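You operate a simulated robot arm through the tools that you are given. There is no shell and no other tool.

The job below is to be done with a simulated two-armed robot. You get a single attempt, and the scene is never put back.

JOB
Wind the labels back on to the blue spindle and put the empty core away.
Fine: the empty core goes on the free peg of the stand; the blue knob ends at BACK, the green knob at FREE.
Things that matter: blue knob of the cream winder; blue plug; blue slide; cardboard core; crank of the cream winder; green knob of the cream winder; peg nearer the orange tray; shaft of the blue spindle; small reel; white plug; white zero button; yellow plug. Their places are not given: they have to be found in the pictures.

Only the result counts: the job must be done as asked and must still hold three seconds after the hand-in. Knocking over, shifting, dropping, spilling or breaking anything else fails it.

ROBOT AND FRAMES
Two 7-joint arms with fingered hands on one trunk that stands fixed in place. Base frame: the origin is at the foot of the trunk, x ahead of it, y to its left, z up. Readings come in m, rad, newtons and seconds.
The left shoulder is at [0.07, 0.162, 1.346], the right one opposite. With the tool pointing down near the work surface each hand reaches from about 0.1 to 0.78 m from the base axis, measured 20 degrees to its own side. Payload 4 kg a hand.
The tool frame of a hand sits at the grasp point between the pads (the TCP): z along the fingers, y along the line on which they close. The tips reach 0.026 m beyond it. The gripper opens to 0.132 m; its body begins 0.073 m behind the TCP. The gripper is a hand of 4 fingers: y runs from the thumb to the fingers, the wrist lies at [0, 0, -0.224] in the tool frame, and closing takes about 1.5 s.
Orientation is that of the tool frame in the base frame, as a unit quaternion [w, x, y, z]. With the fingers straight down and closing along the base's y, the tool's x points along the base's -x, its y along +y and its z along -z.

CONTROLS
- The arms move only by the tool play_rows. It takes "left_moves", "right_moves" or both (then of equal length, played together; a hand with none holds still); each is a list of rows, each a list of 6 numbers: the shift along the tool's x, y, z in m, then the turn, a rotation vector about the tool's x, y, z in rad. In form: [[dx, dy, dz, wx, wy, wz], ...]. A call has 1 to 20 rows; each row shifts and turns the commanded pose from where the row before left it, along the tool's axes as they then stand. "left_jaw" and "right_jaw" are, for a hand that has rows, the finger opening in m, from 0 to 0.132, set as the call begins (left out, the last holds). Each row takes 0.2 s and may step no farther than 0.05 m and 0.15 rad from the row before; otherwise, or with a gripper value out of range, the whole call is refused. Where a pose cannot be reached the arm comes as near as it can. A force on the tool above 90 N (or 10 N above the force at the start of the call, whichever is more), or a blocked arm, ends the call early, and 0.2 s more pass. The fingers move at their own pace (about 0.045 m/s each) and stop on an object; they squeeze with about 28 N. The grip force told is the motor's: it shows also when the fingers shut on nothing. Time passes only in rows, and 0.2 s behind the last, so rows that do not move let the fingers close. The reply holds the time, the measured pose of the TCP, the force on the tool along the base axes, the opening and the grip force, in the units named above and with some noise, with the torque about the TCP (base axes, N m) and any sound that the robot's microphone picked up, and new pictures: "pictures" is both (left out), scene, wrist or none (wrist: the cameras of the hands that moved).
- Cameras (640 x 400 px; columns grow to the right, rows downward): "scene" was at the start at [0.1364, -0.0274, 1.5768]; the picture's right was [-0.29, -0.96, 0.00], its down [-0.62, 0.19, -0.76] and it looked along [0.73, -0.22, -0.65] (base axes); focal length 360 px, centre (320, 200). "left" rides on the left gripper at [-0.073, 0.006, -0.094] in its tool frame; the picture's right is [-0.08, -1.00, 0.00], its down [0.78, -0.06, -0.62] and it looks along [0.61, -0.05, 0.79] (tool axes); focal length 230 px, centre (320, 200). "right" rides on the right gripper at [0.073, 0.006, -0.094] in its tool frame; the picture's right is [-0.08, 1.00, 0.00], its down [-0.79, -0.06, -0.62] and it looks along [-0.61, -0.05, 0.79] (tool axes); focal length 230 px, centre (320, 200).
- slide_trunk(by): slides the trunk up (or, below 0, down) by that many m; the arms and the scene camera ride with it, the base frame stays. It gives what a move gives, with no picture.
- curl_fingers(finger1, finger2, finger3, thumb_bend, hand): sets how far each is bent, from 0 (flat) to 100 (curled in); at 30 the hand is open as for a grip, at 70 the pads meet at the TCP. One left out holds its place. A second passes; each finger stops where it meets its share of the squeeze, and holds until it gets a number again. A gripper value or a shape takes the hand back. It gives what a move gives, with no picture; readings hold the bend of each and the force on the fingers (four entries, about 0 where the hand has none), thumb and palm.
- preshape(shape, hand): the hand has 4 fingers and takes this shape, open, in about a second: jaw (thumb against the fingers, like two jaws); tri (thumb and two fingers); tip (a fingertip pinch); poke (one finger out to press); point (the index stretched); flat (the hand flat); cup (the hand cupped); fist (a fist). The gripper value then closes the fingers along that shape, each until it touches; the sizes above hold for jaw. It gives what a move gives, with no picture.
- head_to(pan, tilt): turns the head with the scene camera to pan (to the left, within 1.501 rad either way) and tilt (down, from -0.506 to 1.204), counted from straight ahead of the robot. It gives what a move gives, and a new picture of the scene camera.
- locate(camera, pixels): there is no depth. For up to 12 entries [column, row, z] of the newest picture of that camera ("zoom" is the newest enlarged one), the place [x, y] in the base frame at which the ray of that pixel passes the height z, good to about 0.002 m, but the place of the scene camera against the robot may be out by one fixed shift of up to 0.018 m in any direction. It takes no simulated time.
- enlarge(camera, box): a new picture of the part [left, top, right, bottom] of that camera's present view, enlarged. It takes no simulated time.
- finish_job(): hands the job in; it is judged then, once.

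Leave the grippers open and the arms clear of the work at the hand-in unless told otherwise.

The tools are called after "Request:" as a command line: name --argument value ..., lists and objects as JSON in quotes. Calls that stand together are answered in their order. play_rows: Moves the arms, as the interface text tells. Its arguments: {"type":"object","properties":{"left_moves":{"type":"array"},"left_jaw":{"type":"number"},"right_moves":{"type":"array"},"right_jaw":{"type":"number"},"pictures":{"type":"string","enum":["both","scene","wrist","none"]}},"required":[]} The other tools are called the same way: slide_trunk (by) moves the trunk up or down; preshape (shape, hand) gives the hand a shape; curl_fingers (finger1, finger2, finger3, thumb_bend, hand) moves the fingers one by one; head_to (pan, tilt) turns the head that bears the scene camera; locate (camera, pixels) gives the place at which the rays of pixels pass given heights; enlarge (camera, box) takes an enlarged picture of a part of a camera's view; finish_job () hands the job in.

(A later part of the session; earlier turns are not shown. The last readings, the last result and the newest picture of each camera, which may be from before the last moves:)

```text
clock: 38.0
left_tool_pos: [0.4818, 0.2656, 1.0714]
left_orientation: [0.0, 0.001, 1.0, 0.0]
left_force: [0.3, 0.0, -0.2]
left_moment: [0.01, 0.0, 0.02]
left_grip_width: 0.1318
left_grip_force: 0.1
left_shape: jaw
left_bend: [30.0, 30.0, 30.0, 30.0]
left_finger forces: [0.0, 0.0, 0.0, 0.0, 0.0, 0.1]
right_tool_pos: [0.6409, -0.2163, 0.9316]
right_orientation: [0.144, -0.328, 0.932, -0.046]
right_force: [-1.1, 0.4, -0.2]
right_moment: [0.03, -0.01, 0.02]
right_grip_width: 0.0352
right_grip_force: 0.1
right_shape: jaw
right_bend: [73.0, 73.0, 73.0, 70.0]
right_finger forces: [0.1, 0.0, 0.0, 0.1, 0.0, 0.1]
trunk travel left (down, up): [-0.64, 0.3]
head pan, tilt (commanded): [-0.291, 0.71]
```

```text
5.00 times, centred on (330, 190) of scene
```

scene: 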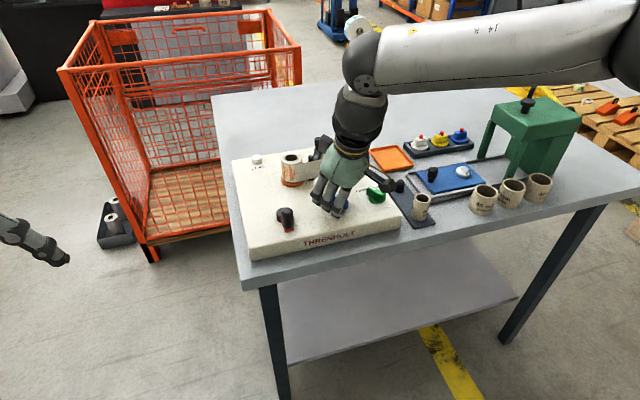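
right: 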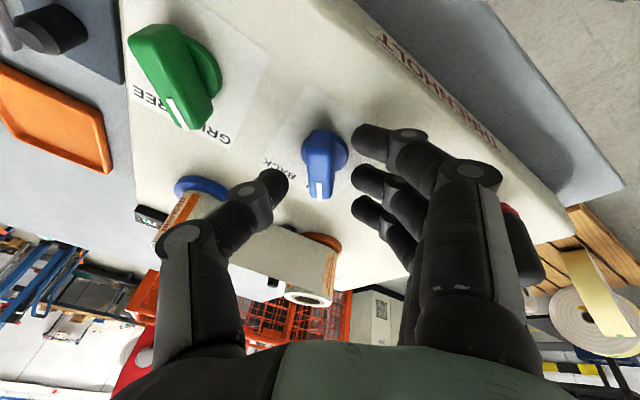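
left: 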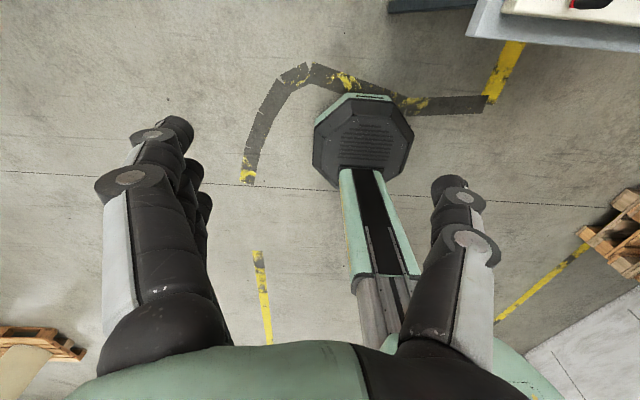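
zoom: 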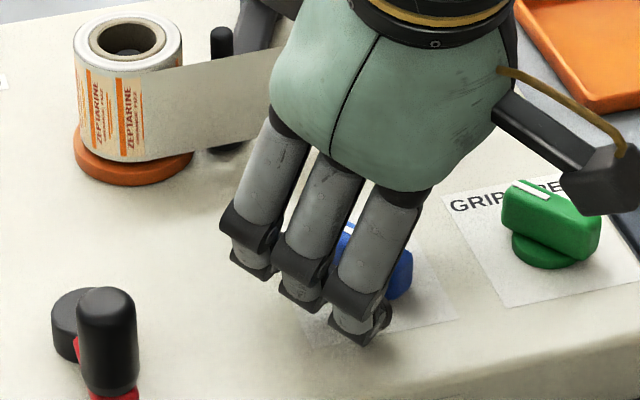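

Thumb and fingers straddle the knob. I lower 5 mm and close fully on the knob, letting the fingers settle.

Request:
play_rows --right_moves '[[0.0012, 0.0009, 0.0048, 0, 0, 0], [0, 0, 0, 0, 0, 0], [0, 0, 0, 0, 0, 0], [0, 0, 0, 0, 0, 0], [0, 0, 0, 0, 0, 0]]' --right_jaw 0.0 --pictures "both"

Request:
enlarge --camera "right" --box '[190, 70, 450, 240]'

```text
clock: 39.2
left_tool_pos: [0.481, 0.2664, 1.071]
left_orientation: [0.0, 0.0, 1.0, 0.0]
left_force: [0.3, -0.5, 0.7]
left_moment: [0.0, 0.0, -0.03]
left_grip_width: 0.132
left_grip_force: 0.0
left_shape: jaw
left_bend: [30.0, 30.0, 30.0, 30.0]
left_finger forces: [0.0, 0.1, 0.0, 0.0, 0.0, 0.0]
right_tool_pos: [0.6399, -0.2163, 0.9268]
right_orientation: [0.144, -0.33, 0.932, -0.046]
right_force: [0.4, 2.2, -0.9]
right_moment: [0.13, 0.1, -0.04]
right_grip_width: 0.0104
right_grip_force: 28.1
right_shape: jaw
right_bend: [72.0, 71.0, 71.0, 70.0]
right_finger forces: [8.4, 8.7, 8.5, 0.0, 24.5, 0.1]
trunk travel left (down, up): [-0.64, 0.3]
head pan, tilt (commanded): [-0.291, 0.71]
```

scene: 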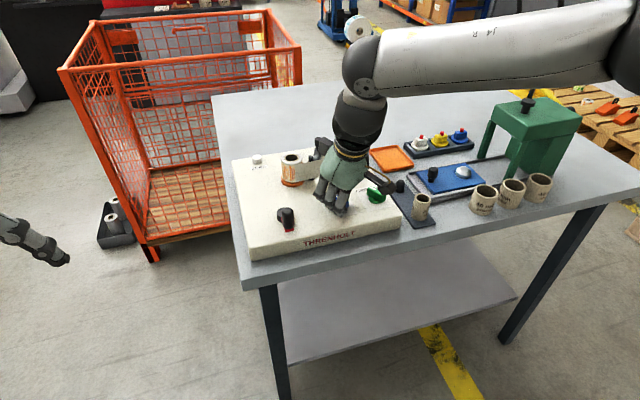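
right: 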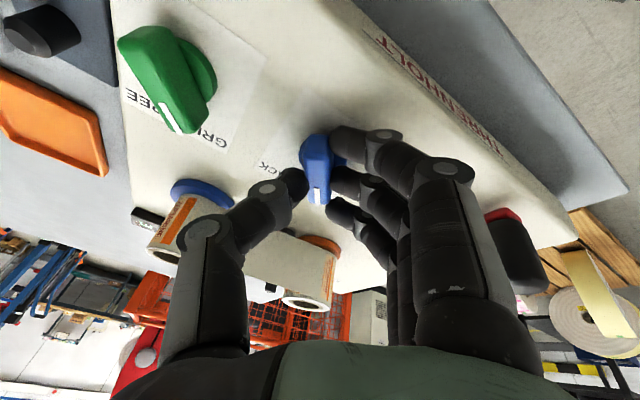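

```text
2.35 times, centred on (320, 155) of right
```

zoom: 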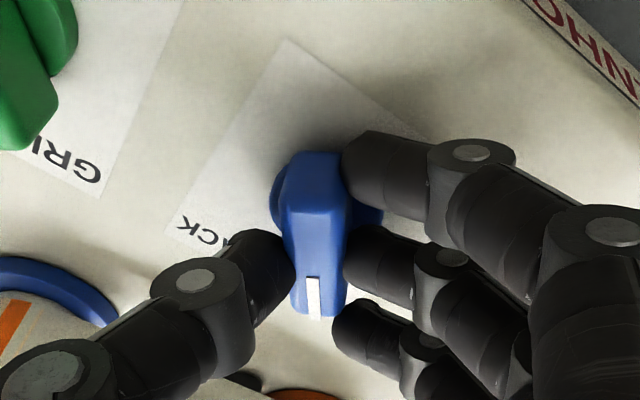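

The knob is gripped (28 N, opening 10 mm). I turn the hand clockwise about its axis by 0.36 rad as a first part and check that the knob follows.

Request:
play_rows --right_moves '[[0, 0, 0, 0, 0, 0.12], [0, 0, 0, 0, 0, 0.12], [0, 0, 0, 0, 0, 0.12]]' --pictures "both"

Request:
enlarge --camera "right" --box '[190, 70, 450, 240]'

```text
clock: 40.0
left_tool_pos: [0.4822, 0.2661, 1.0711]
left_orientation: [0.0, 0.0, 1.0, 0.0]
left_force: [0.6, 0.3, -1.2]
left_moment: [0.02, -0.01, 0.0]
left_grip_width: 0.1318
left_grip_force: 0.1
left_shape: jaw
left_bend: [30.0, 30.0, 30.0, 30.0]
left_finger forces: [0.0, 0.0, 0.1, 0.0, 0.0, 0.0]
right_tool_pos: [0.6416, -0.2168, 0.9268]
right_orientation: [0.151, -0.156, 0.976, -0.019]
right_force: [5.0, -1.0, -2.3]
right_moment: [-0.1, 0.06, 0.04]
right_grip_width: 0.0101
right_grip_force: 27.9
right_shape: jaw
right_bend: [72.0, 71.0, 70.0, 71.0]
right_finger forces: [7.4, 7.5, 8.3, 0.0, 25.4, 0.0]
trunk travel left (down, up): [-0.64, 0.3]
head pan, tilt (commanded): [-0.291, 0.71]
```

scene: 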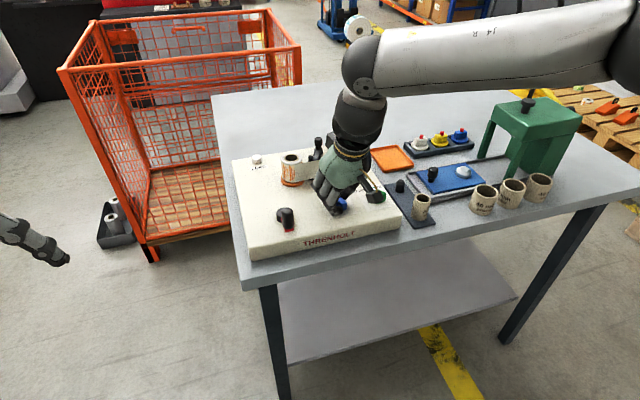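
right: 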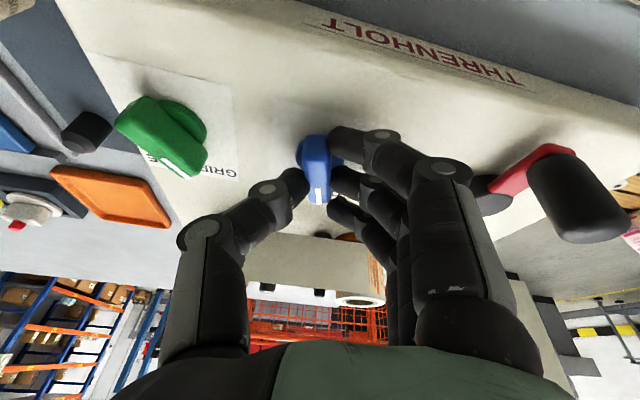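

```text
2.35 times, centred on (320, 155) of right
```

zoom: 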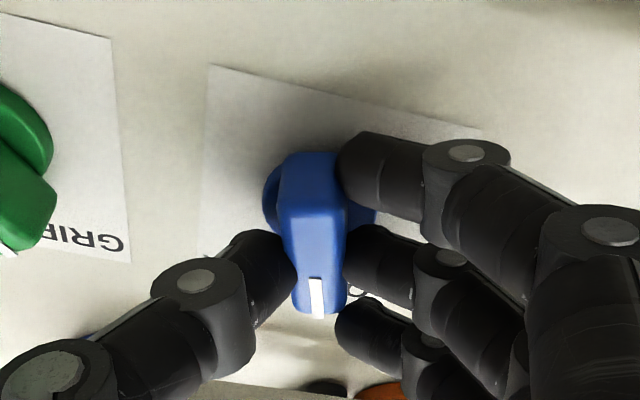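

The knob follows the hand. I go on clockwise by 0.48 rad and check again.

Request:
play_rows --right_moves '[[0, 0, 0, 0, 0, 0.12], [0, 0, 0, 0, 0, 0.12], [0, 0, 0, 0, 0, 0.12], [0, 0, 0, 0, 0, 0.12]]' --pictures "both"

Request:
enlarge --camera "right" --box '[190, 70, 450, 240]'

Request:
enlarge --camera "scene" --box '[290, 150, 410, 230]'

```text
clock: 41.0
left_tool_pos: [0.4825, 0.2653, 1.0708]
left_orientation: [-0.001, 0.0, 1.0, 0.002]
left_force: [-0.4, 0.2, -0.4]
left_moment: [-0.04, -0.02, 0.0]
left_grip_width: 0.1318
left_grip_force: 0.1
left_shape: jaw
left_bend: [30.0, 30.0, 30.0, 30.0]
left_finger forces: [0.0, 0.1, 0.0, 0.0, 0.0, 0.1]
right_tool_pos: [0.6416, -0.2175, 0.9255]
right_orientation: [0.151, 0.082, 0.985, 0.018]
right_force: [7.4, -9.1, 2.8]
right_moment: [-0.26, -0.07, -0.03]
right_grip_width: 0.0106
right_grip_force: 28.4
right_shape: jaw
right_bend: [72.0, 71.0, 69.0, 71.0]
right_finger forces: [7.0, 7.5, 9.3, 0.0, 31.1, 0.1]
trunk travel left (down, up): [-0.64, 0.3]
head pan, tilt (commanded): [-0.291, 0.71]
```

scene: 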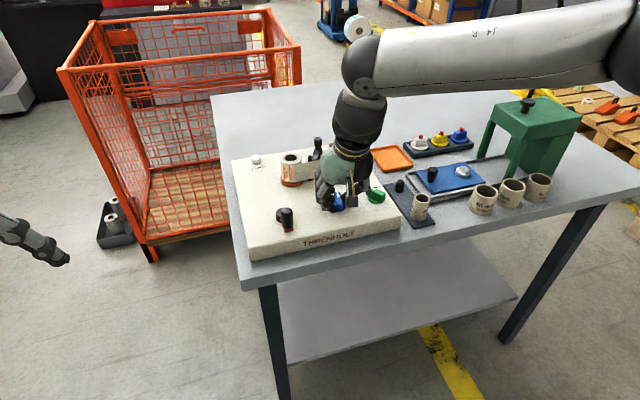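
right: 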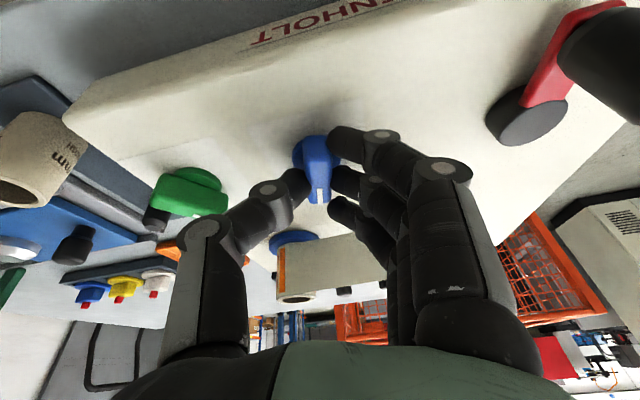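

```text
2.35 times, centred on (320, 155) of right
```

zoom: 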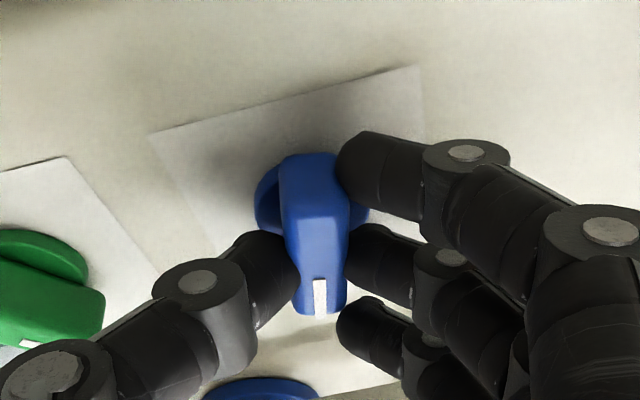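

```text
5.00 times, centred on (350, 190) of scene
```

zoom: 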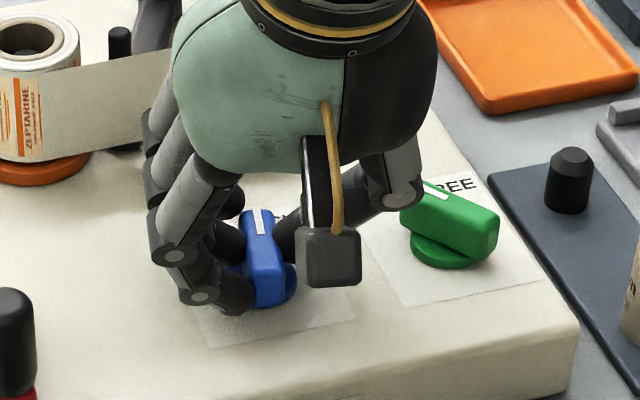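

The knob now points about 10 deg right of straight ahead, and the thumb passes clear above the green knob. I go on 0.24 rad.

Request:
play_rows --right_moves '[[0, 0, 0, 0, 0, 0.12], [0, 0, 0, 0, 0, 0.12]]' --pictures "both"

Request:
enlarge --camera "right" --box '[190, 70, 450, 240]'

Request:
enlarge --camera "scene" --box '[290, 150, 410, 230]'

```text
clock: 41.6
left_tool_pos: [0.4815, 0.2631, 1.072]
left_orientation: [0.001, 0.001, 1.0, 0.002]
left_force: [-0.3, -0.3, -0.2]
left_moment: [-0.01, -0.02, -0.03]
left_grip_width: 0.1321
left_grip_force: 0.0
left_shape: jaw
left_bend: [30.0, 30.0, 30.0, 30.0]
left_finger forces: [0.1, 0.1, 0.0, 0.1, 0.0, 0.0]
right_tool_pos: [0.6414, -0.2185, 0.927]
right_orientation: [0.148, 0.2, 0.968, 0.036]
right_force: [8.7, -15.6, 6.2]
right_moment: [-0.46, -0.13, -0.08]
right_grip_width: 0.0104
right_grip_force: 27.6
right_shape: jaw
right_bend: [72.0, 71.0, 69.0, 72.0]
right_finger forces: [7.1, 7.8, 10.8, 0.0, 35.0, 0.0]
trunk travel left (down, up): [-0.64, 0.3]
head pan, tilt (commanded): [-0.291, 0.71]
```

scene: 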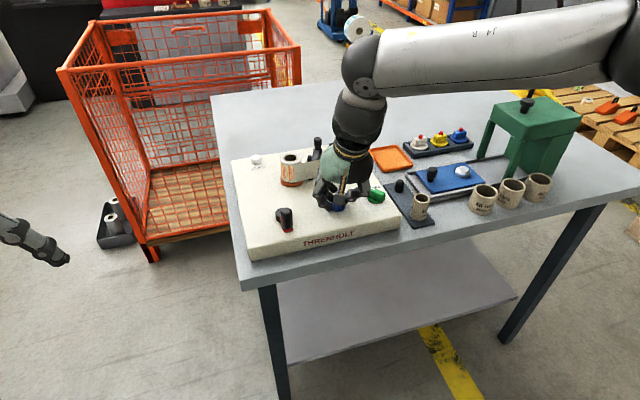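
right: 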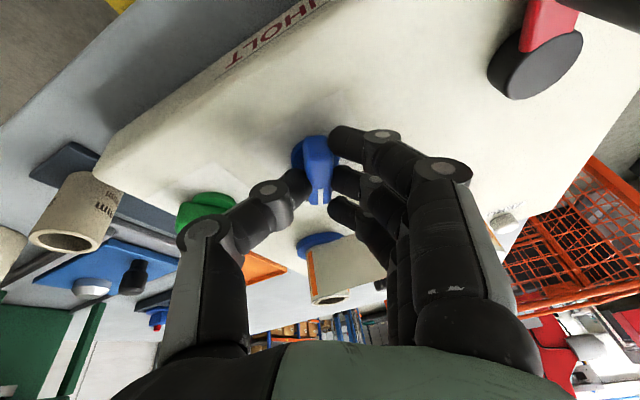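

```text
2.35 times, centred on (320, 155) of right
```

zoom: 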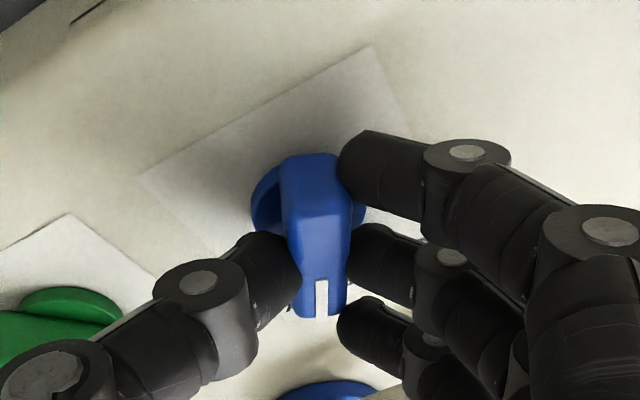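

```text
5.00 times, centred on (350, 190) of scene
```

zoom: 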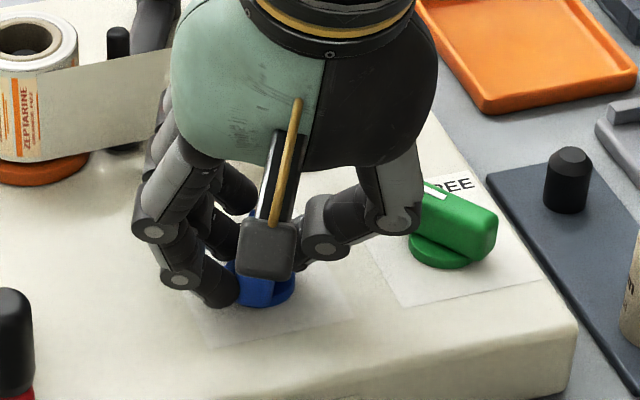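

The knob now points about 22 deg right; the side force has risen to 16 N since the hand's axis is a little off the knob's. I shift the hand about 5 mm towards (+x, -y) to relieve it and turn 0.24 rad further.

Request:
play_rows --right_moves '[[-0.0046, -0.0035, 0.0009, 0, 0, 0], [0, 0, 0, 0, 0, 0.12], [0, 0, 0, 0, 0, 0.12]]' --pictures "both"

Request:
enlarge --camera "right" --box '[190, 70, 450, 240]'

Request:
enlarge --camera "scene" --box '[290, 150, 410, 230]'

```text
clock: 42.4
left_tool_pos: [0.48, 0.2662, 1.0722]
left_orientation: [0.001, 0.0, 1.0, 0.0]
left_force: [0.2, 0.5, 0.7]
left_moment: [0.0, -0.03, 0.03]
left_grip_width: 0.132
left_grip_force: 0.0
left_shape: jaw
left_bend: [30.0, 30.0, 30.0, 30.0]
left_finger forces: [0.1, 0.0, 0.0, 0.0, 0.0, 0.1]
right_tool_pos: [0.6414, -0.2197, 0.9268]
right_orientation: [0.142, 0.312, 0.938, 0.053]
right_force: [-7.1, -3.2, 2.9]
right_moment: [-0.26, 0.06, 0.09]
right_grip_width: 0.0104
right_grip_force: 28.2
right_shape: jaw
right_bend: [71.0, 70.0, 69.0, 72.0]
right_finger forces: [6.5, 10.1, 8.6, 0.0, 31.7, 0.1]
trunk travel left (down, up): [-0.64, 0.3]
head pan, tilt (commanded): [-0.291, 0.71]
```

scene: 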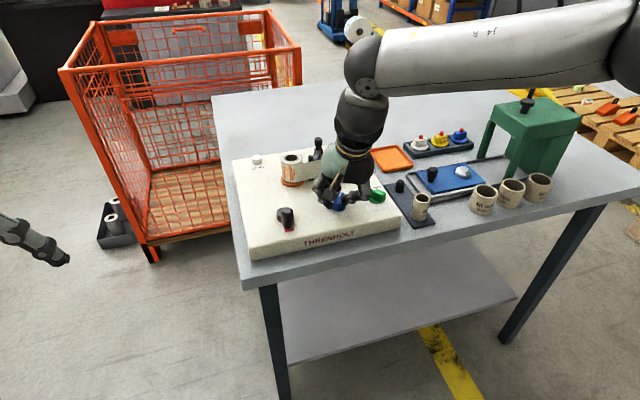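
right: 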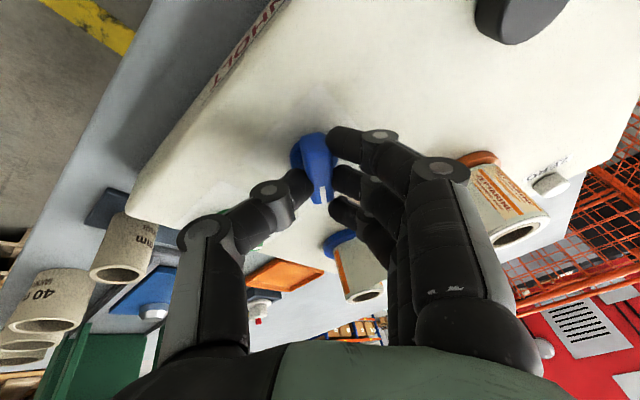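

```text
2.35 times, centred on (320, 155) of right
```

zoom: 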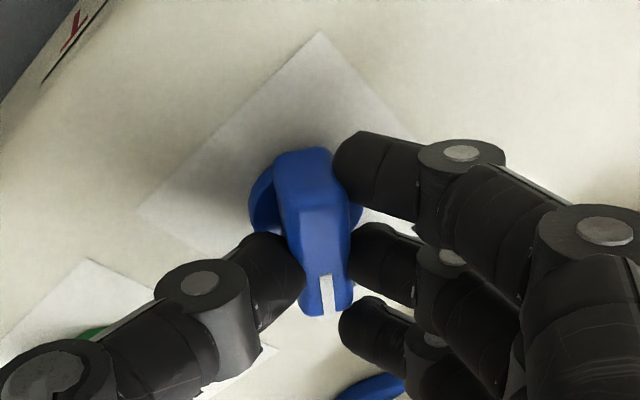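

```text
5.00 times, centred on (350, 190) of scene
```

zoom: 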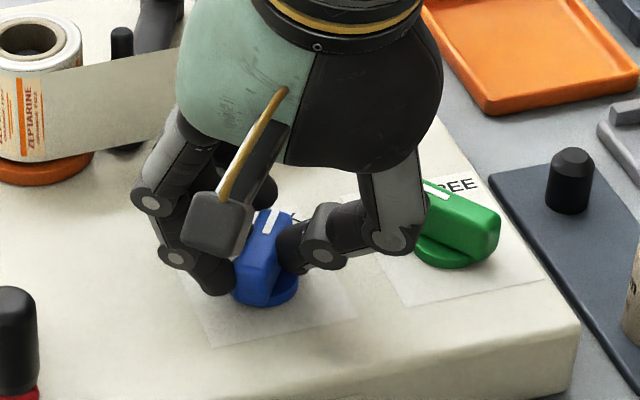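

The hand has turned to 35 deg while the knob lags a little, so it may have met its stop. I open the jaw to 0.05, lift the hand 6 cm and look at the pointer.

Request:
play_rows --right_moves '[[0, 0, 0, 0, 0, 0], [0, 0, 0, 0, 0, 0], [0, 0, 0, 0, 0, 0], [-0.007, 0.0056, -0.0286, 0, 0, 0], [-0.007, 0.0056, -0.0286, 0, 0, 0]]' --right_jaw 0.05 --pictures "both"

Request:
enlarge --camera "right" --box '[230, 30, 430, 160]'

Request:
enlarge --camera "scene" --box '[290, 150, 410, 230]'

```text
clock: 43.6
left_tool_pos: [0.4801, 0.2667, 1.071]
left_orientation: [0.001, -0.001, 1.0, 0.0]
left_force: [1.0, 0.4, -0.5]
left_moment: [-0.02, 0.04, 0.04]
left_grip_width: 0.1321
left_grip_force: 0.0
left_shape: jaw
left_bend: [30.0, 30.0, 30.0, 30.0]
left_finger forces: [0.0, 0.0, 0.0, 0.1, 0.0, 0.0]
right_tool_pos: [0.6444, -0.2222, 0.986]
right_orientation: [0.143, 0.312, 0.938, 0.054]
right_force: [-0.7, 0.8, -0.5]
right_moment: [0.01, -0.01, 0.01]
right_grip_width: 0.0495
right_grip_force: 0.1
right_shape: jaw
right_bend: [74.0, 74.0, 73.0, 70.0]
right_finger forces: [0.0, 0.0, 0.1, 0.0, 0.0, 0.0]
trunk travel left (down, up): [-0.64, 0.3]
head pan, tilt (commanded): [-0.291, 0.71]
```

scene: 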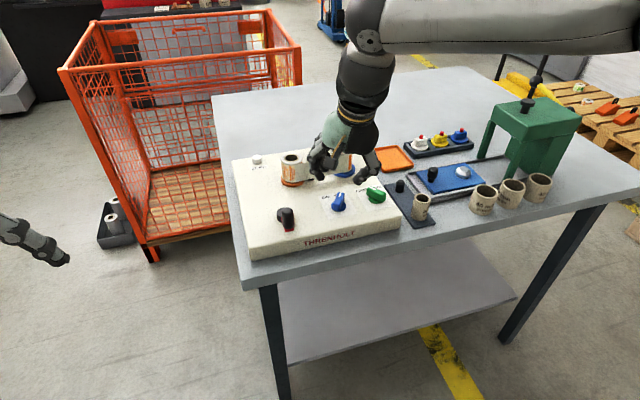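
right: 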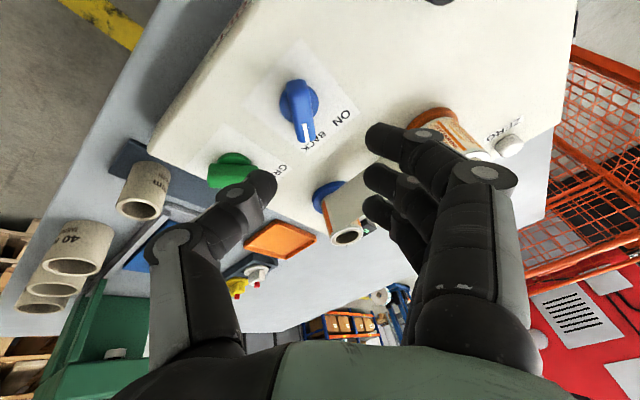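

```text
3.08 times, centred on (330, 95) of right
```

zoom: 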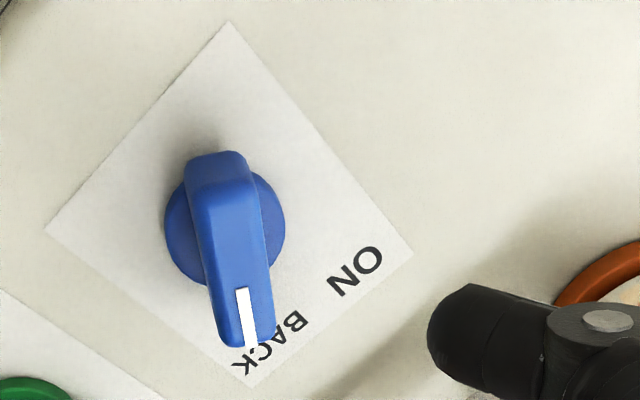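

```text
5.00 times, centred on (350, 190) of scene
```

zoom: 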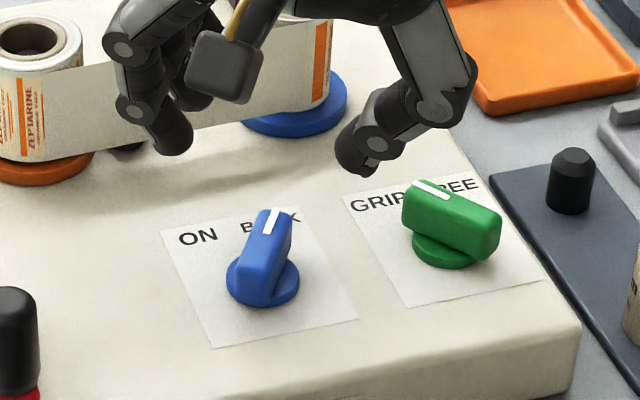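

The blue pointer now covers the middle of the word BACK. I measure its angle with locate on the enlarged scene picture.

Request:
locate --camera "zoom" --pixels '[[278, 210, 0.915], [266, 234, 0.915], [262, 272, 0.915], [416, 184, 0.915], [446, 197, 0.915], [490, 222, 0.915]]'

```text
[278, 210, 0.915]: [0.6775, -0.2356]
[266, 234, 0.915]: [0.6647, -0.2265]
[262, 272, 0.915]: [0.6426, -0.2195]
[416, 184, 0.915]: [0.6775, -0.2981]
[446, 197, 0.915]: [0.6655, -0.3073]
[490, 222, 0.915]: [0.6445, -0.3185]
```

The pointer measures about -27 to -34 deg against +36 deg for ON, so it may lack a few degrees. I regrip it: spin the hand back 0.13 rad, lower it over the knob again and close.

Request:
play_rows --right_moves '[[0, 0, 0, 0, 0, -0.13], [0.00995, -0.0039, 0.0279, 0, 0, 0], [0.00995, -0.0039, 0.0279, 0, 0, 0]]' --pictures "wrist"

Request:
enlarge --camera "right" --box '[190, 70, 450, 240]'

```text
clock: 44.4
left_tool_pos: [0.4813, 0.2662, 1.0717]
left_orientation: [0.0, 0.001, 1.0, 0.001]
left_force: [1.6, 0.1, -0.3]
left_moment: [-0.02, 0.03, 0.03]
left_grip_width: 0.1319
left_grip_force: 0.1
left_shape: jaw
left_bend: [30.0, 30.0, 30.0, 30.0]
left_finger forces: [0.1, 0.0, 0.0, 0.0, 0.0, 0.0]
right_tool_pos: [0.6382, -0.2176, 0.926]
right_orientation: [0.147, 0.251, 0.956, 0.044]
right_force: [0.7, 0.0, -0.2]
right_moment: [0.0, 0.01, 0.0]
right_grip_width: 0.0495
right_grip_force: 0.1
right_shape: jaw
right_bend: [74.0, 74.0, 73.0, 70.0]
right_finger forces: [0.0, 0.0, 0.0, 0.0, 0.0, 0.0]
trunk travel left (down, up): [-0.64, 0.3]
head pan, tilt (commanded): [-0.291, 0.71]
```

right: 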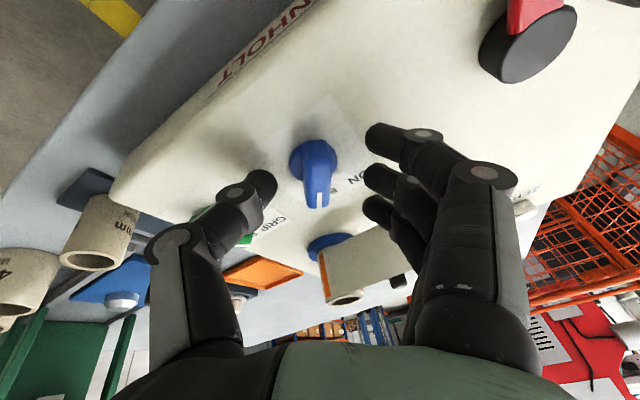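

```text
2.35 times, centred on (320, 155) of right
```

zoom: 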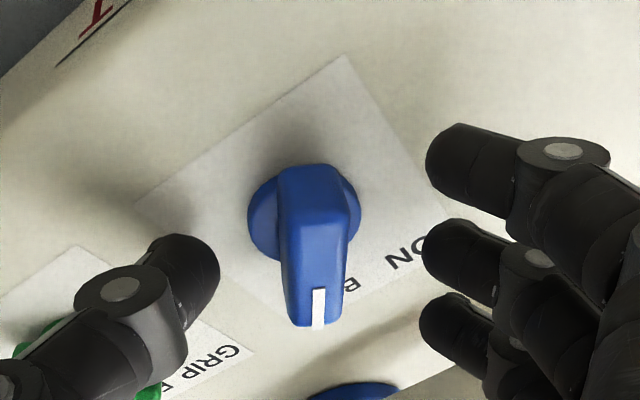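

The knob stands at about -26 deg in the hand's picture. I close on it, then turn 0.3 rad further clockwise.

Request:
play_rows --right_moves '[[0, 0, 0, 0, 0, 0], [0, 0, 0, 0, 0, 0], [0, 0, 0, 0, 0, 0], [0, 0, 0, 0, 0, 0]]' --right_jaw 0.0 --pictures "none"

Request:
play_rows --right_moves '[[0, 0, 0, 0, 0, 0.1], [0, 0, 0, 0, 0, 0.1], [0, 0, 0, 0, 0, 0.1]]' --pictures "both"

Request:
enlarge --camera "right" --box '[190, 70, 450, 240]'

```text
clock: 45.4
left_tool_pos: [0.4814, 0.2664, 1.0706]
left_orientation: [0.001, -0.001, 1.0, -0.001]
left_force: [0.3, -0.4, -0.5]
left_moment: [0.0, 0.0, -0.03]
left_grip_width: 0.1321
left_grip_force: 0.1
left_shape: jaw
left_bend: [30.0, 30.0, 30.0, 30.0]
left_finger forces: [0.0, 0.1, 0.0, 0.0, 0.0, 0.0]
right_tool_pos: [0.6384, -0.2175, 0.9262]
right_orientation: [0.146, 0.251, 0.956, 0.043]
right_force: [0.5, -0.2, -1.8]
right_moment: [-0.01, 0.0, 0.01]
right_grip_width: 0.0094
right_grip_force: 28.2
right_shape: jaw
right_bend: [71.0, 71.0, 71.0, 70.0]
right_finger forces: [7.8, 8.6, 8.4, 0.0, 24.4, 0.0]
trunk travel left (down, up): [-0.64, 0.3]
head pan, tilt (commanded): [-0.291, 0.71]
```

```text
clock: 46.2
left_tool_pos: [0.4817, 0.2654, 1.0711]
left_orientation: [0.0, 0.0, 1.0, 0.0]
left_force: [1.3, 0.5, -0.1]
left_moment: [0.03, 0.01, 0.02]
left_grip_width: 0.1318
left_grip_force: 0.2
left_shape: jaw
left_bend: [30.0, 30.0, 30.0, 30.0]
left_finger forces: [0.1, 0.0, 0.1, 0.0, 0.1, 0.0]
right_tool_pos: [0.6416, -0.2172, 0.9282]
right_orientation: [0.138, 0.391, 0.908, 0.065]
right_force: [0.7, 0.7, -4.6]
right_moment: [-0.19, -0.16, 0.36]
right_grip_width: 0.0091
right_grip_force: 28.1
right_shape: jaw
right_bend: [72.0, 71.0, 70.0, 70.0]
right_finger forces: [5.9, 11.3, 11.2, 0.0, 27.5, 0.1]
trunk travel left (down, up): [-0.64, 0.3]
head pan, tilt (commanded): [-0.291, 0.71]
```

scene: 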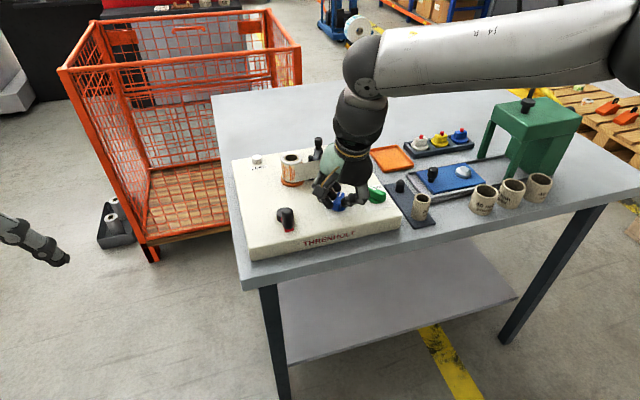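
right: 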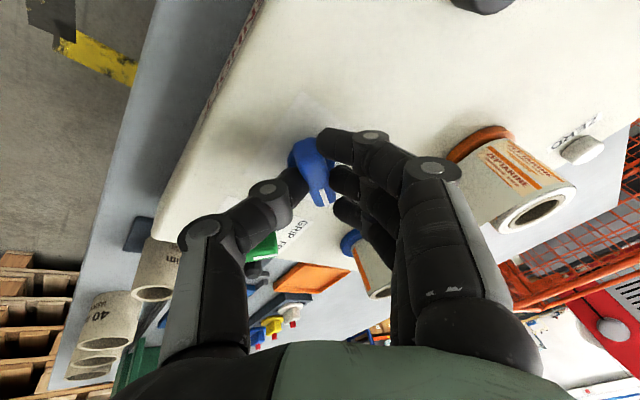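

```text
2.35 times, centred on (320, 155) of right
```

zoom: 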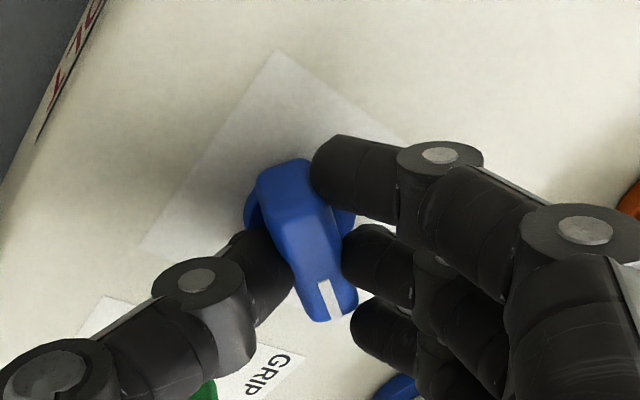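

The moment about the vertical rose to 0.36 N m while the knob stayed at its angle: it is at its BACK stop. I release it and lift the hand 9 cm.

Request:
play_rows --right_moves '[[0, 0, 0, 0, 0, 0], [0, 0, 0, 0, 0, 0], [0, 0, 0, 0, 0, 0], [-0.006, 0.0068, -0.0286, 0, 0, 0], [-0.006, 0.0068, -0.0286, 0, 0, 0], [-0.006, 0.0068, -0.0286, 0, 0, 0]]' --right_jaw 0.06 --pictures "both"

Request:
enlarge --camera "scene" --box '[290, 150, 410, 230]'

```text
clock: 47.6
left_tool_pos: [0.4801, 0.2673, 1.0718]
left_orientation: [0.0, 0.0, 1.0, 0.0]
left_force: [-0.1, 0.4, -0.2]
left_moment: [-0.03, 0.01, 0.0]
left_grip_width: 0.1318
left_grip_force: 0.1
left_shape: jaw
left_bend: [30.0, 30.0, 30.0, 30.0]
left_finger forces: [0.1, 0.0, 0.1, 0.0, 0.0, 0.0]
right_tool_pos: [0.6394, -0.2174, 1.0182]
right_orientation: [0.137, 0.391, 0.908, 0.065]
right_force: [-0.5, 0.4, 0.0]
right_moment: [0.0, 0.05, 0.0]
right_grip_width: 0.0593
right_grip_force: 0.1
right_shape: jaw
right_bend: [73.0, 73.0, 73.0, 70.0]
right_finger forces: [0.0, 0.0, 0.1, 0.0, 0.0, 0.0]
trunk travel left (down, up): [-0.64, 0.3]
head pan, tilt (commanded): [-0.291, 0.71]
```

scene: 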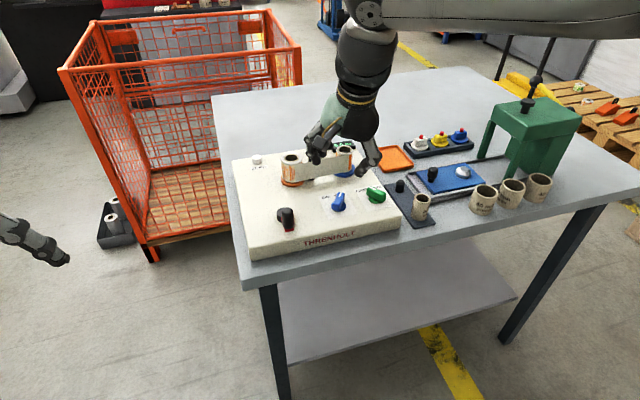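
right: 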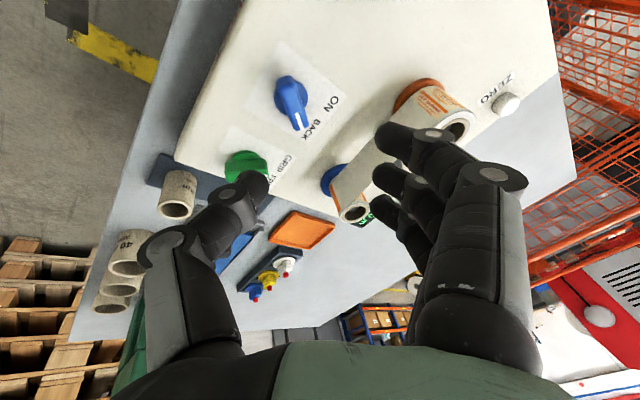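

```text
5.00 times, centred on (350, 190) of scene
```

zoom: 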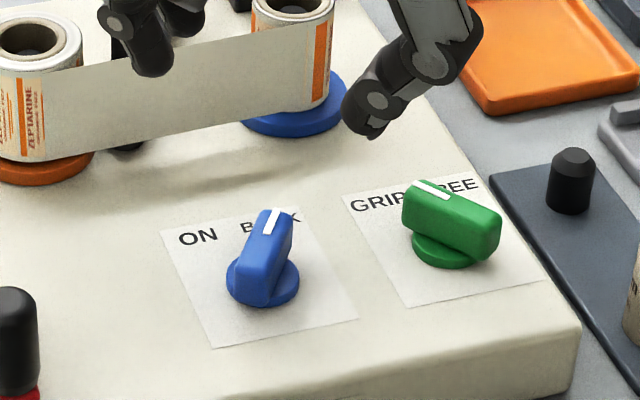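

Blue is at BACK. Next the crank: I spin the hand back so its closing line is level, tilt it to 0.6 rad, turn it 20 deg to the left about the vertical, and look at the crank from there.

Request:
play_rows --right_moves '[[0, 0, 0, 0, 0, -0.1412], [0, 0, 0, 0, 0, -0.1412], [0, 0, 0, 0, 0, -0.1412], [0, 0, 0, 0, 0, -0.1412], [0, 0, 0, 0, 0, -0.1412], [0, 0, 0, 0, 0, -0.1412], [0, 0, 0, 0, -0.15, 0], [0, 0, 0, 0, -0.15, 0], [0, 0, 0, -0.066, 0, -0.0963], [0, 0, 0, -0.066, 0, -0.0963], [0, 0, 0, -0.066, 0, -0.0963]]' --right_jaw 0.08 --pictures "both"

```text
clock: 50.0
left_tool_pos: [0.4809, 0.2655, 1.0708]
left_orientation: [-0.001, 0.0, 1.0, 0.0]
left_force: [-0.3, 0.4, -0.4]
left_moment: [-0.01, 0.0, -0.01]
left_grip_width: 0.132
left_grip_force: 0.2
left_shape: jaw
left_bend: [30.0, 30.0, 30.0, 30.0]
left_finger forces: [0.0, 0.0, 0.0, 0.0, 0.0, 0.0]
right_tool_pos: [0.6392, -0.2171, 1.0168]
right_orientation: [0.292, -0.185, 0.937, 0.057]
right_force: [0.0, 0.6, -0.3]
right_moment: [0.0, -0.01, -0.01]
right_grip_width: 0.0794
right_grip_force: 0.0
right_shape: jaw
right_bend: [71.0, 71.0, 71.0, 70.0]
right_finger forces: [0.1, 0.0, 0.0, 0.0, 0.0, 0.0]
trunk travel left (down, up): [-0.64, 0.3]
head pan, tilt (commanded): [-0.291, 0.71]
```

scene: 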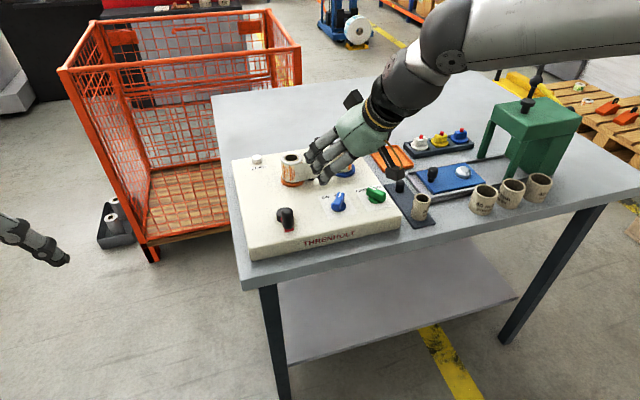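
right: 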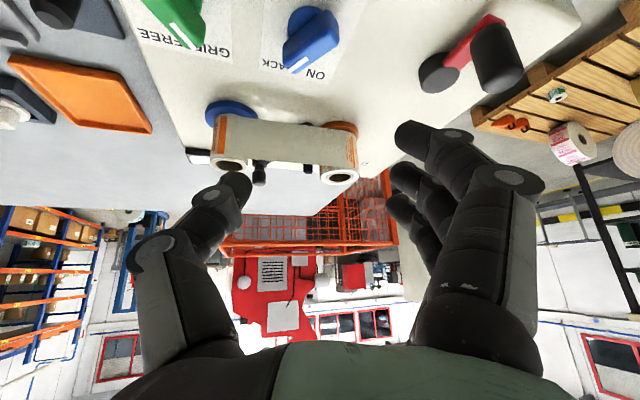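

I shift the hand left to (0.62, -0.12, 1.03), so the crank comes into the middle of the wrist picture.

Request:
play_rows --right_moves '[[-0.0078, 0.0323, 0, 0, 0, 0], [-0.0078, 0.0323, 0, 0, 0, 0], [-0.0078, 0.0323, 0, 0, 0, 0]]' --pictures "both"

```text
clock: 50.8
left_tool_pos: [0.4813, 0.2663, 1.0709]
left_orientation: [-0.001, 0.0, 1.0, 0.0]
left_force: [0.3, -0.1, 0.2]
left_moment: [0.0, 0.01, 0.03]
left_grip_width: 0.1317
left_grip_force: 0.1
left_shape: jaw
left_bend: [30.0, 30.0, 30.0, 30.0]
left_finger forces: [0.1, 0.0, 0.0, 0.0, 0.0, 0.0]
right_tool_pos: [0.6207, -0.1189, 1.0301]
right_orientation: [0.292, -0.182, 0.937, 0.056]
right_force: [0.2, 0.3, 0.2]
right_moment: [0.05, 0.01, -0.02]
right_grip_width: 0.0795
right_grip_force: 0.0
right_shape: jaw
right_bend: [71.0, 71.0, 71.0, 70.0]
right_finger forces: [0.1, 0.1, 0.0, 0.0, 0.1, 0.1]
trunk travel left (down, up): [-0.64, 0.3]
head pan, tilt (commanded): [-0.291, 0.71]
```

scene: 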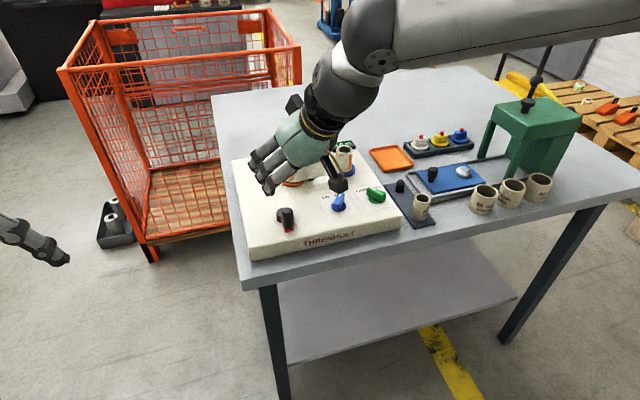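
right: 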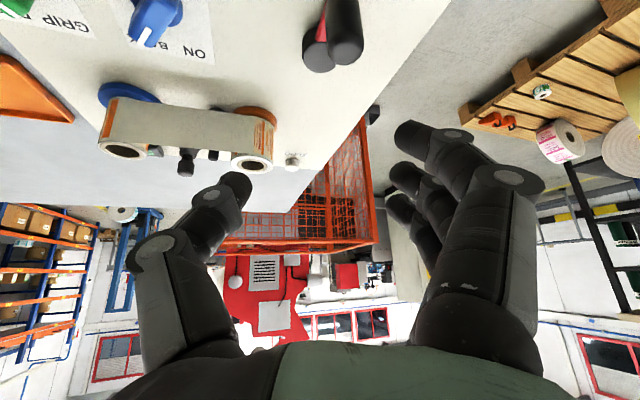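

The crank is now near the top middle of the wrist picture: hub about (318, 55), handle top about (345, 45). I enlarge and locate both.

Request:
enlarge --camera "right" --box '[260, 0, 400, 88]'

Request:
locate --camera "right" --pixels '[[318, 57, 0.9], [318, 57, 0.91], [347, 50, 0.94], [347, 50, 0.95], [347, 50, 0.96], [343, 4, 0.91]]'

```text
4.55 times, centred on (330, 44) of right
```

zoom: 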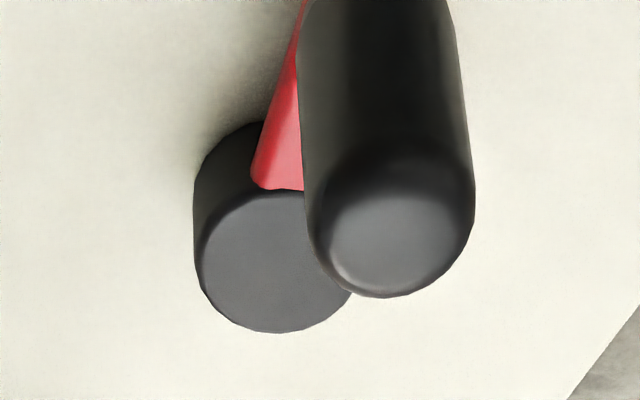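

```text
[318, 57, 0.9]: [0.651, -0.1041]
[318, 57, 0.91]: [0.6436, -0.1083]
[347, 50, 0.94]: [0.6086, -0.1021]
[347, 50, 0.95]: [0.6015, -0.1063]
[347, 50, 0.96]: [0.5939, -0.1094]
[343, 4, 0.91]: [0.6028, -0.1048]
```

The hub centre is at about (0.647, -0.106) and the handle at (0.602, -0.106), so the crank radius is about 0.045 m with the handle towards the robot, top near z 0.955. I test in the air at z 1.0 whether this tilt reaches round the crank's circle.

Request:
play_rows --right_moves '[[-0.0207, -0.0076, 0.0326, 0, 0, 0], [-0.0207, -0.0076, 0.0326, 0, 0, 0], [0.0101, 0.0294, -0.007, 0, 0, 0], [0.0101, 0.0294, -0.007, 0, 0, 0]]' --pictures "none"

Request:
play_rows --right_moves '[[0.0242, -0.0123, -0.0167, 0, 0, 0], [0.0242, -0.0123, -0.0167, 0, 0, 0]]' --pictures "both"

```text
clock: 51.8
left_tool_pos: [0.482, 0.2665, 1.072]
left_orientation: [0.0, 0.0, 1.0, 0.0]
left_force: [0.1, -0.1, 0.1]
left_moment: [-0.02, 0.02, 0.0]
left_grip_width: 0.1319
left_grip_force: 0.0
left_shape: jaw
left_bend: [30.0, 30.0, 30.0, 30.0]
left_finger forces: [0.1, 0.0, 0.1, 0.0, 0.0, 0.0]
right_tool_pos: [0.6353, -0.0819, 1.0034]
right_orientation: [0.292, -0.183, 0.937, 0.057]
right_force: [0.2, 0.5, -0.5]
right_moment: [-0.04, 0.01, -0.03]
right_grip_width: 0.0794
right_grip_force: 0.0
right_shape: jaw
right_bend: [71.0, 71.0, 71.0, 70.0]
right_finger forces: [0.1, 0.0, 0.1, 0.0, 0.0, 0.1]
right hand out of reach, approached as far as the arm can: row 2, 3, 4
trunk travel left (down, up): [-0.64, 0.3]
head pan, tilt (commanded): [-0.291, 0.71]
```

```text
clock: 52.4
left_tool_pos: [0.4801, 0.2649, 1.0707]
left_orientation: [0.0, 0.0, 1.0, 0.0]
left_force: [0.8, -1.6, 0.0]
left_moment: [0.01, -0.01, -0.06]
left_grip_width: 0.132
left_grip_force: 0.1
left_shape: jaw
left_bend: [30.0, 30.0, 30.0, 30.0]
left_finger forces: [0.0, 0.1, 0.0, 0.1, 0.0, 0.1]
right_tool_pos: [0.5897, -0.1284, 1.0053]
right_orientation: [0.294, -0.183, 0.936, 0.057]
right_force: [-0.4, 1.3, 0.0]
right_moment: [0.03, 0.0, -0.01]
right_grip_width: 0.0793
right_grip_force: 0.1
right_shape: jaw
right_bend: [71.0, 71.0, 71.0, 70.0]
right_finger forces: [0.1, 0.0, 0.0, 0.1, 0.0, 0.0]
trunk travel left (down, up): [-0.64, 0.3]
head pan, tilt (commanded): [-0.291, 0.71]
```

scene: 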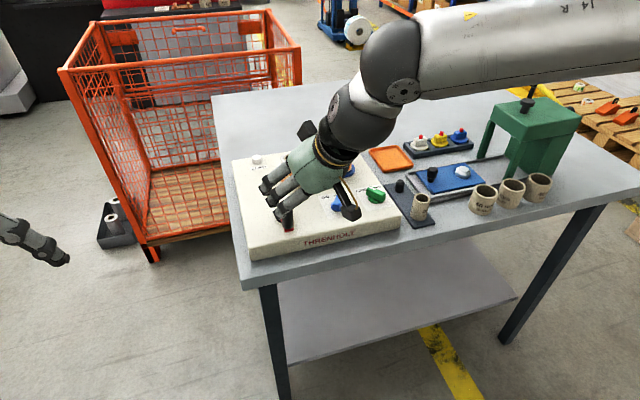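
right: 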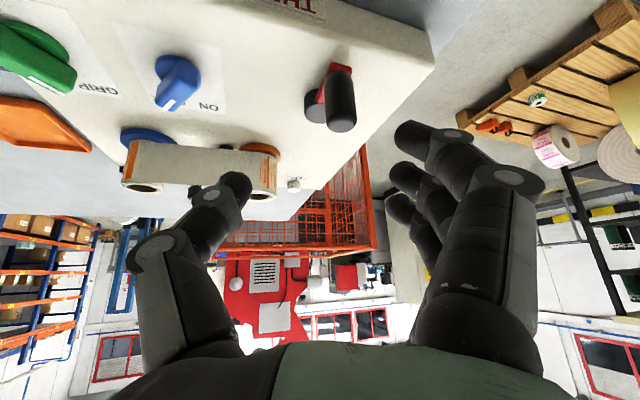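

Rows 2 to 4 were out of reach: the wrist seems confined to a sphere of about 0.51 m centred well to the right of the body. I turn the head right to look at how the right arm is bent.

Request:
head_to --pan -1.2 --tilt 0.35

```text
clock: 53.6
left_tool_pos: [0.4809, 0.2675, 1.0707]
left_orientation: [0.001, 0.0, 1.0, 0.0]
left_force: [0.0, 0.2, 0.2]
left_moment: [-0.02, 0.0, 0.01]
left_grip_width: 0.1317
left_grip_force: 0.0
left_shape: jaw
left_bend: [30.0, 30.0, 30.0, 30.0]
left_finger forces: [0.1, 0.0, 0.0, 0.1, 0.0, 0.1]
right_tool_pos: [0.591, -0.1276, 1.0055]
right_orientation: [0.293, -0.183, 0.937, 0.056]
right_force: [0.8, -0.2, 0.5]
right_moment: [-0.04, 0.02, -0.03]
right_grip_width: 0.0796
right_grip_force: 0.0
right_shape: jaw
right_bend: [71.0, 71.0, 71.0, 70.0]
right_finger forces: [0.0, 0.0, 0.0, 0.0, 0.0, 0.1]
trunk travel left (down, up): [-0.64, 0.3]
head pan, tilt (commanded): [-1.201, 0.351]
```

scene: 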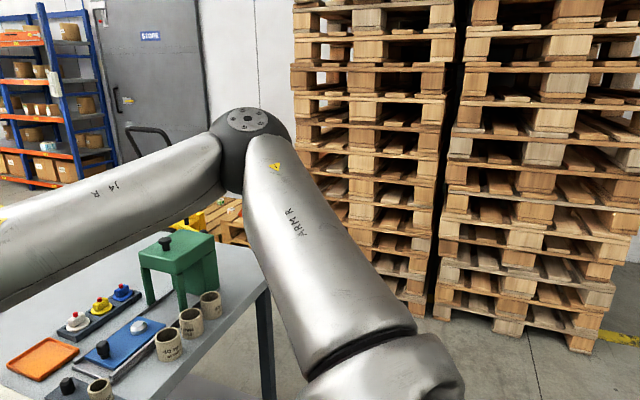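

The arm is bent with the elbow out; the reach centre is the outer shoulder joint, so the hand must lean further over towards forward-left. I turn the head back to the winder, tilt the hand to 0.8 rad with heading 28 deg left, and move above the crank handle at (0.602, -0.106).

Request:
head_to --pan -0.25 --tilt 0.75

Request:
play_rows --right_moves '[[0, 0, 0, 0, -0.1, 0], [0, 0, 0, 0, -0.1, 0], [0, 0, 0, -0.0717, 0, -0.0697]]' --pictures "both"

```text
clock: 54.9
left_tool_pos: [0.4816, 0.2663, 1.0716]
left_orientation: [0.0, 0.001, 1.0, 0.0]
left_force: [-0.6, 0.4, 0.7]
left_moment: [0.0, 0.02, -0.01]
left_grip_width: 0.132
left_grip_force: 0.1
left_shape: jaw
left_bend: [30.0, 30.0, 30.0, 30.0]
left_finger forces: [0.0, 0.1, 0.1, 0.1, 0.0, 0.0]
right_tool_pos: [0.59, -0.1288, 1.0048]
right_orientation: [0.292, -0.183, 0.937, 0.057]
right_force: [0.8, 0.2, 0.2]
right_moment: [-0.01, 0.0, -0.02]
right_grip_width: 0.0796
right_grip_force: 0.0
right_shape: jaw
right_bend: [71.0, 71.0, 71.0, 70.0]
right_finger forces: [0.1, 0.0, 0.0, 0.0, 0.0, 0.0]
trunk travel left (down, up): [-0.64, 0.3]
head pan, tilt (commanded): [-0.25, 0.75]
```

scene: 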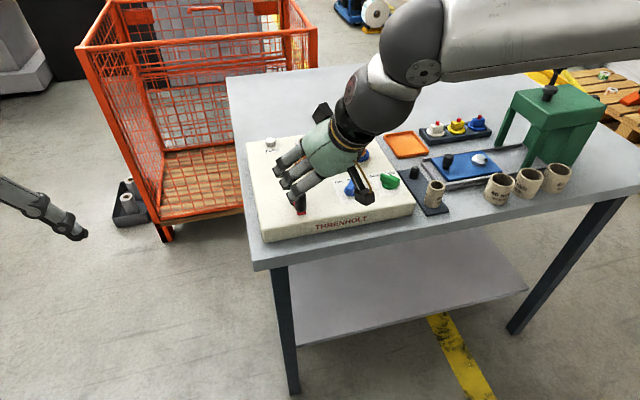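

```text
clock: 55.7
left_tool_pos: [0.48, 0.265, 1.0713]
left_orientation: [-0.001, 0.0, 1.0, 0.001]
left_force: [-0.1, 0.1, 0.4]
left_moment: [0.03, -0.01, 0.0]
left_grip_width: 0.1318
left_grip_force: 0.0
left_shape: jaw
left_bend: [30.0, 30.0, 30.0, 30.0]
left_finger forces: [0.1, 0.1, 0.1, 0.1, 0.0, 0.0]
right_tool_pos: [0.5896, -0.1282, 1.0031]
right_orientation: [0.382, -0.222, 0.892, 0.094]
right_force: [-0.5, 0.1, 0.1]
right_moment: [0.0, -0.03, 0.0]
right_grip_width: 0.0795
right_grip_force: 0.2
right_shape: jaw
right_bend: [71.0, 71.0, 71.0, 70.0]
right_finger forces: [0.0, 0.0, 0.0, 0.1, 0.1, 0.0]
trunk travel left (down, up): [-0.64, 0.3]
head pan, tilt (commanded): [-0.25, 0.75]
```

scene: 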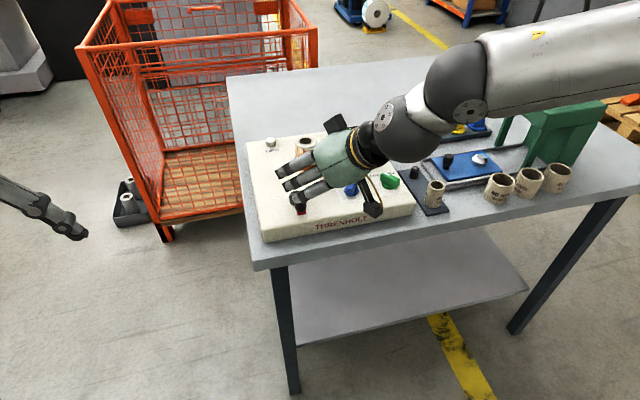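
right: 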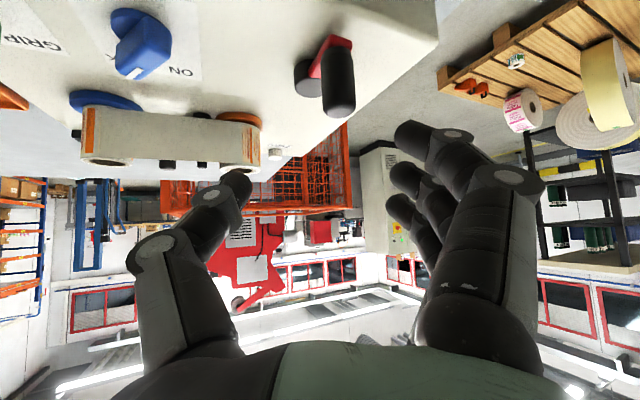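

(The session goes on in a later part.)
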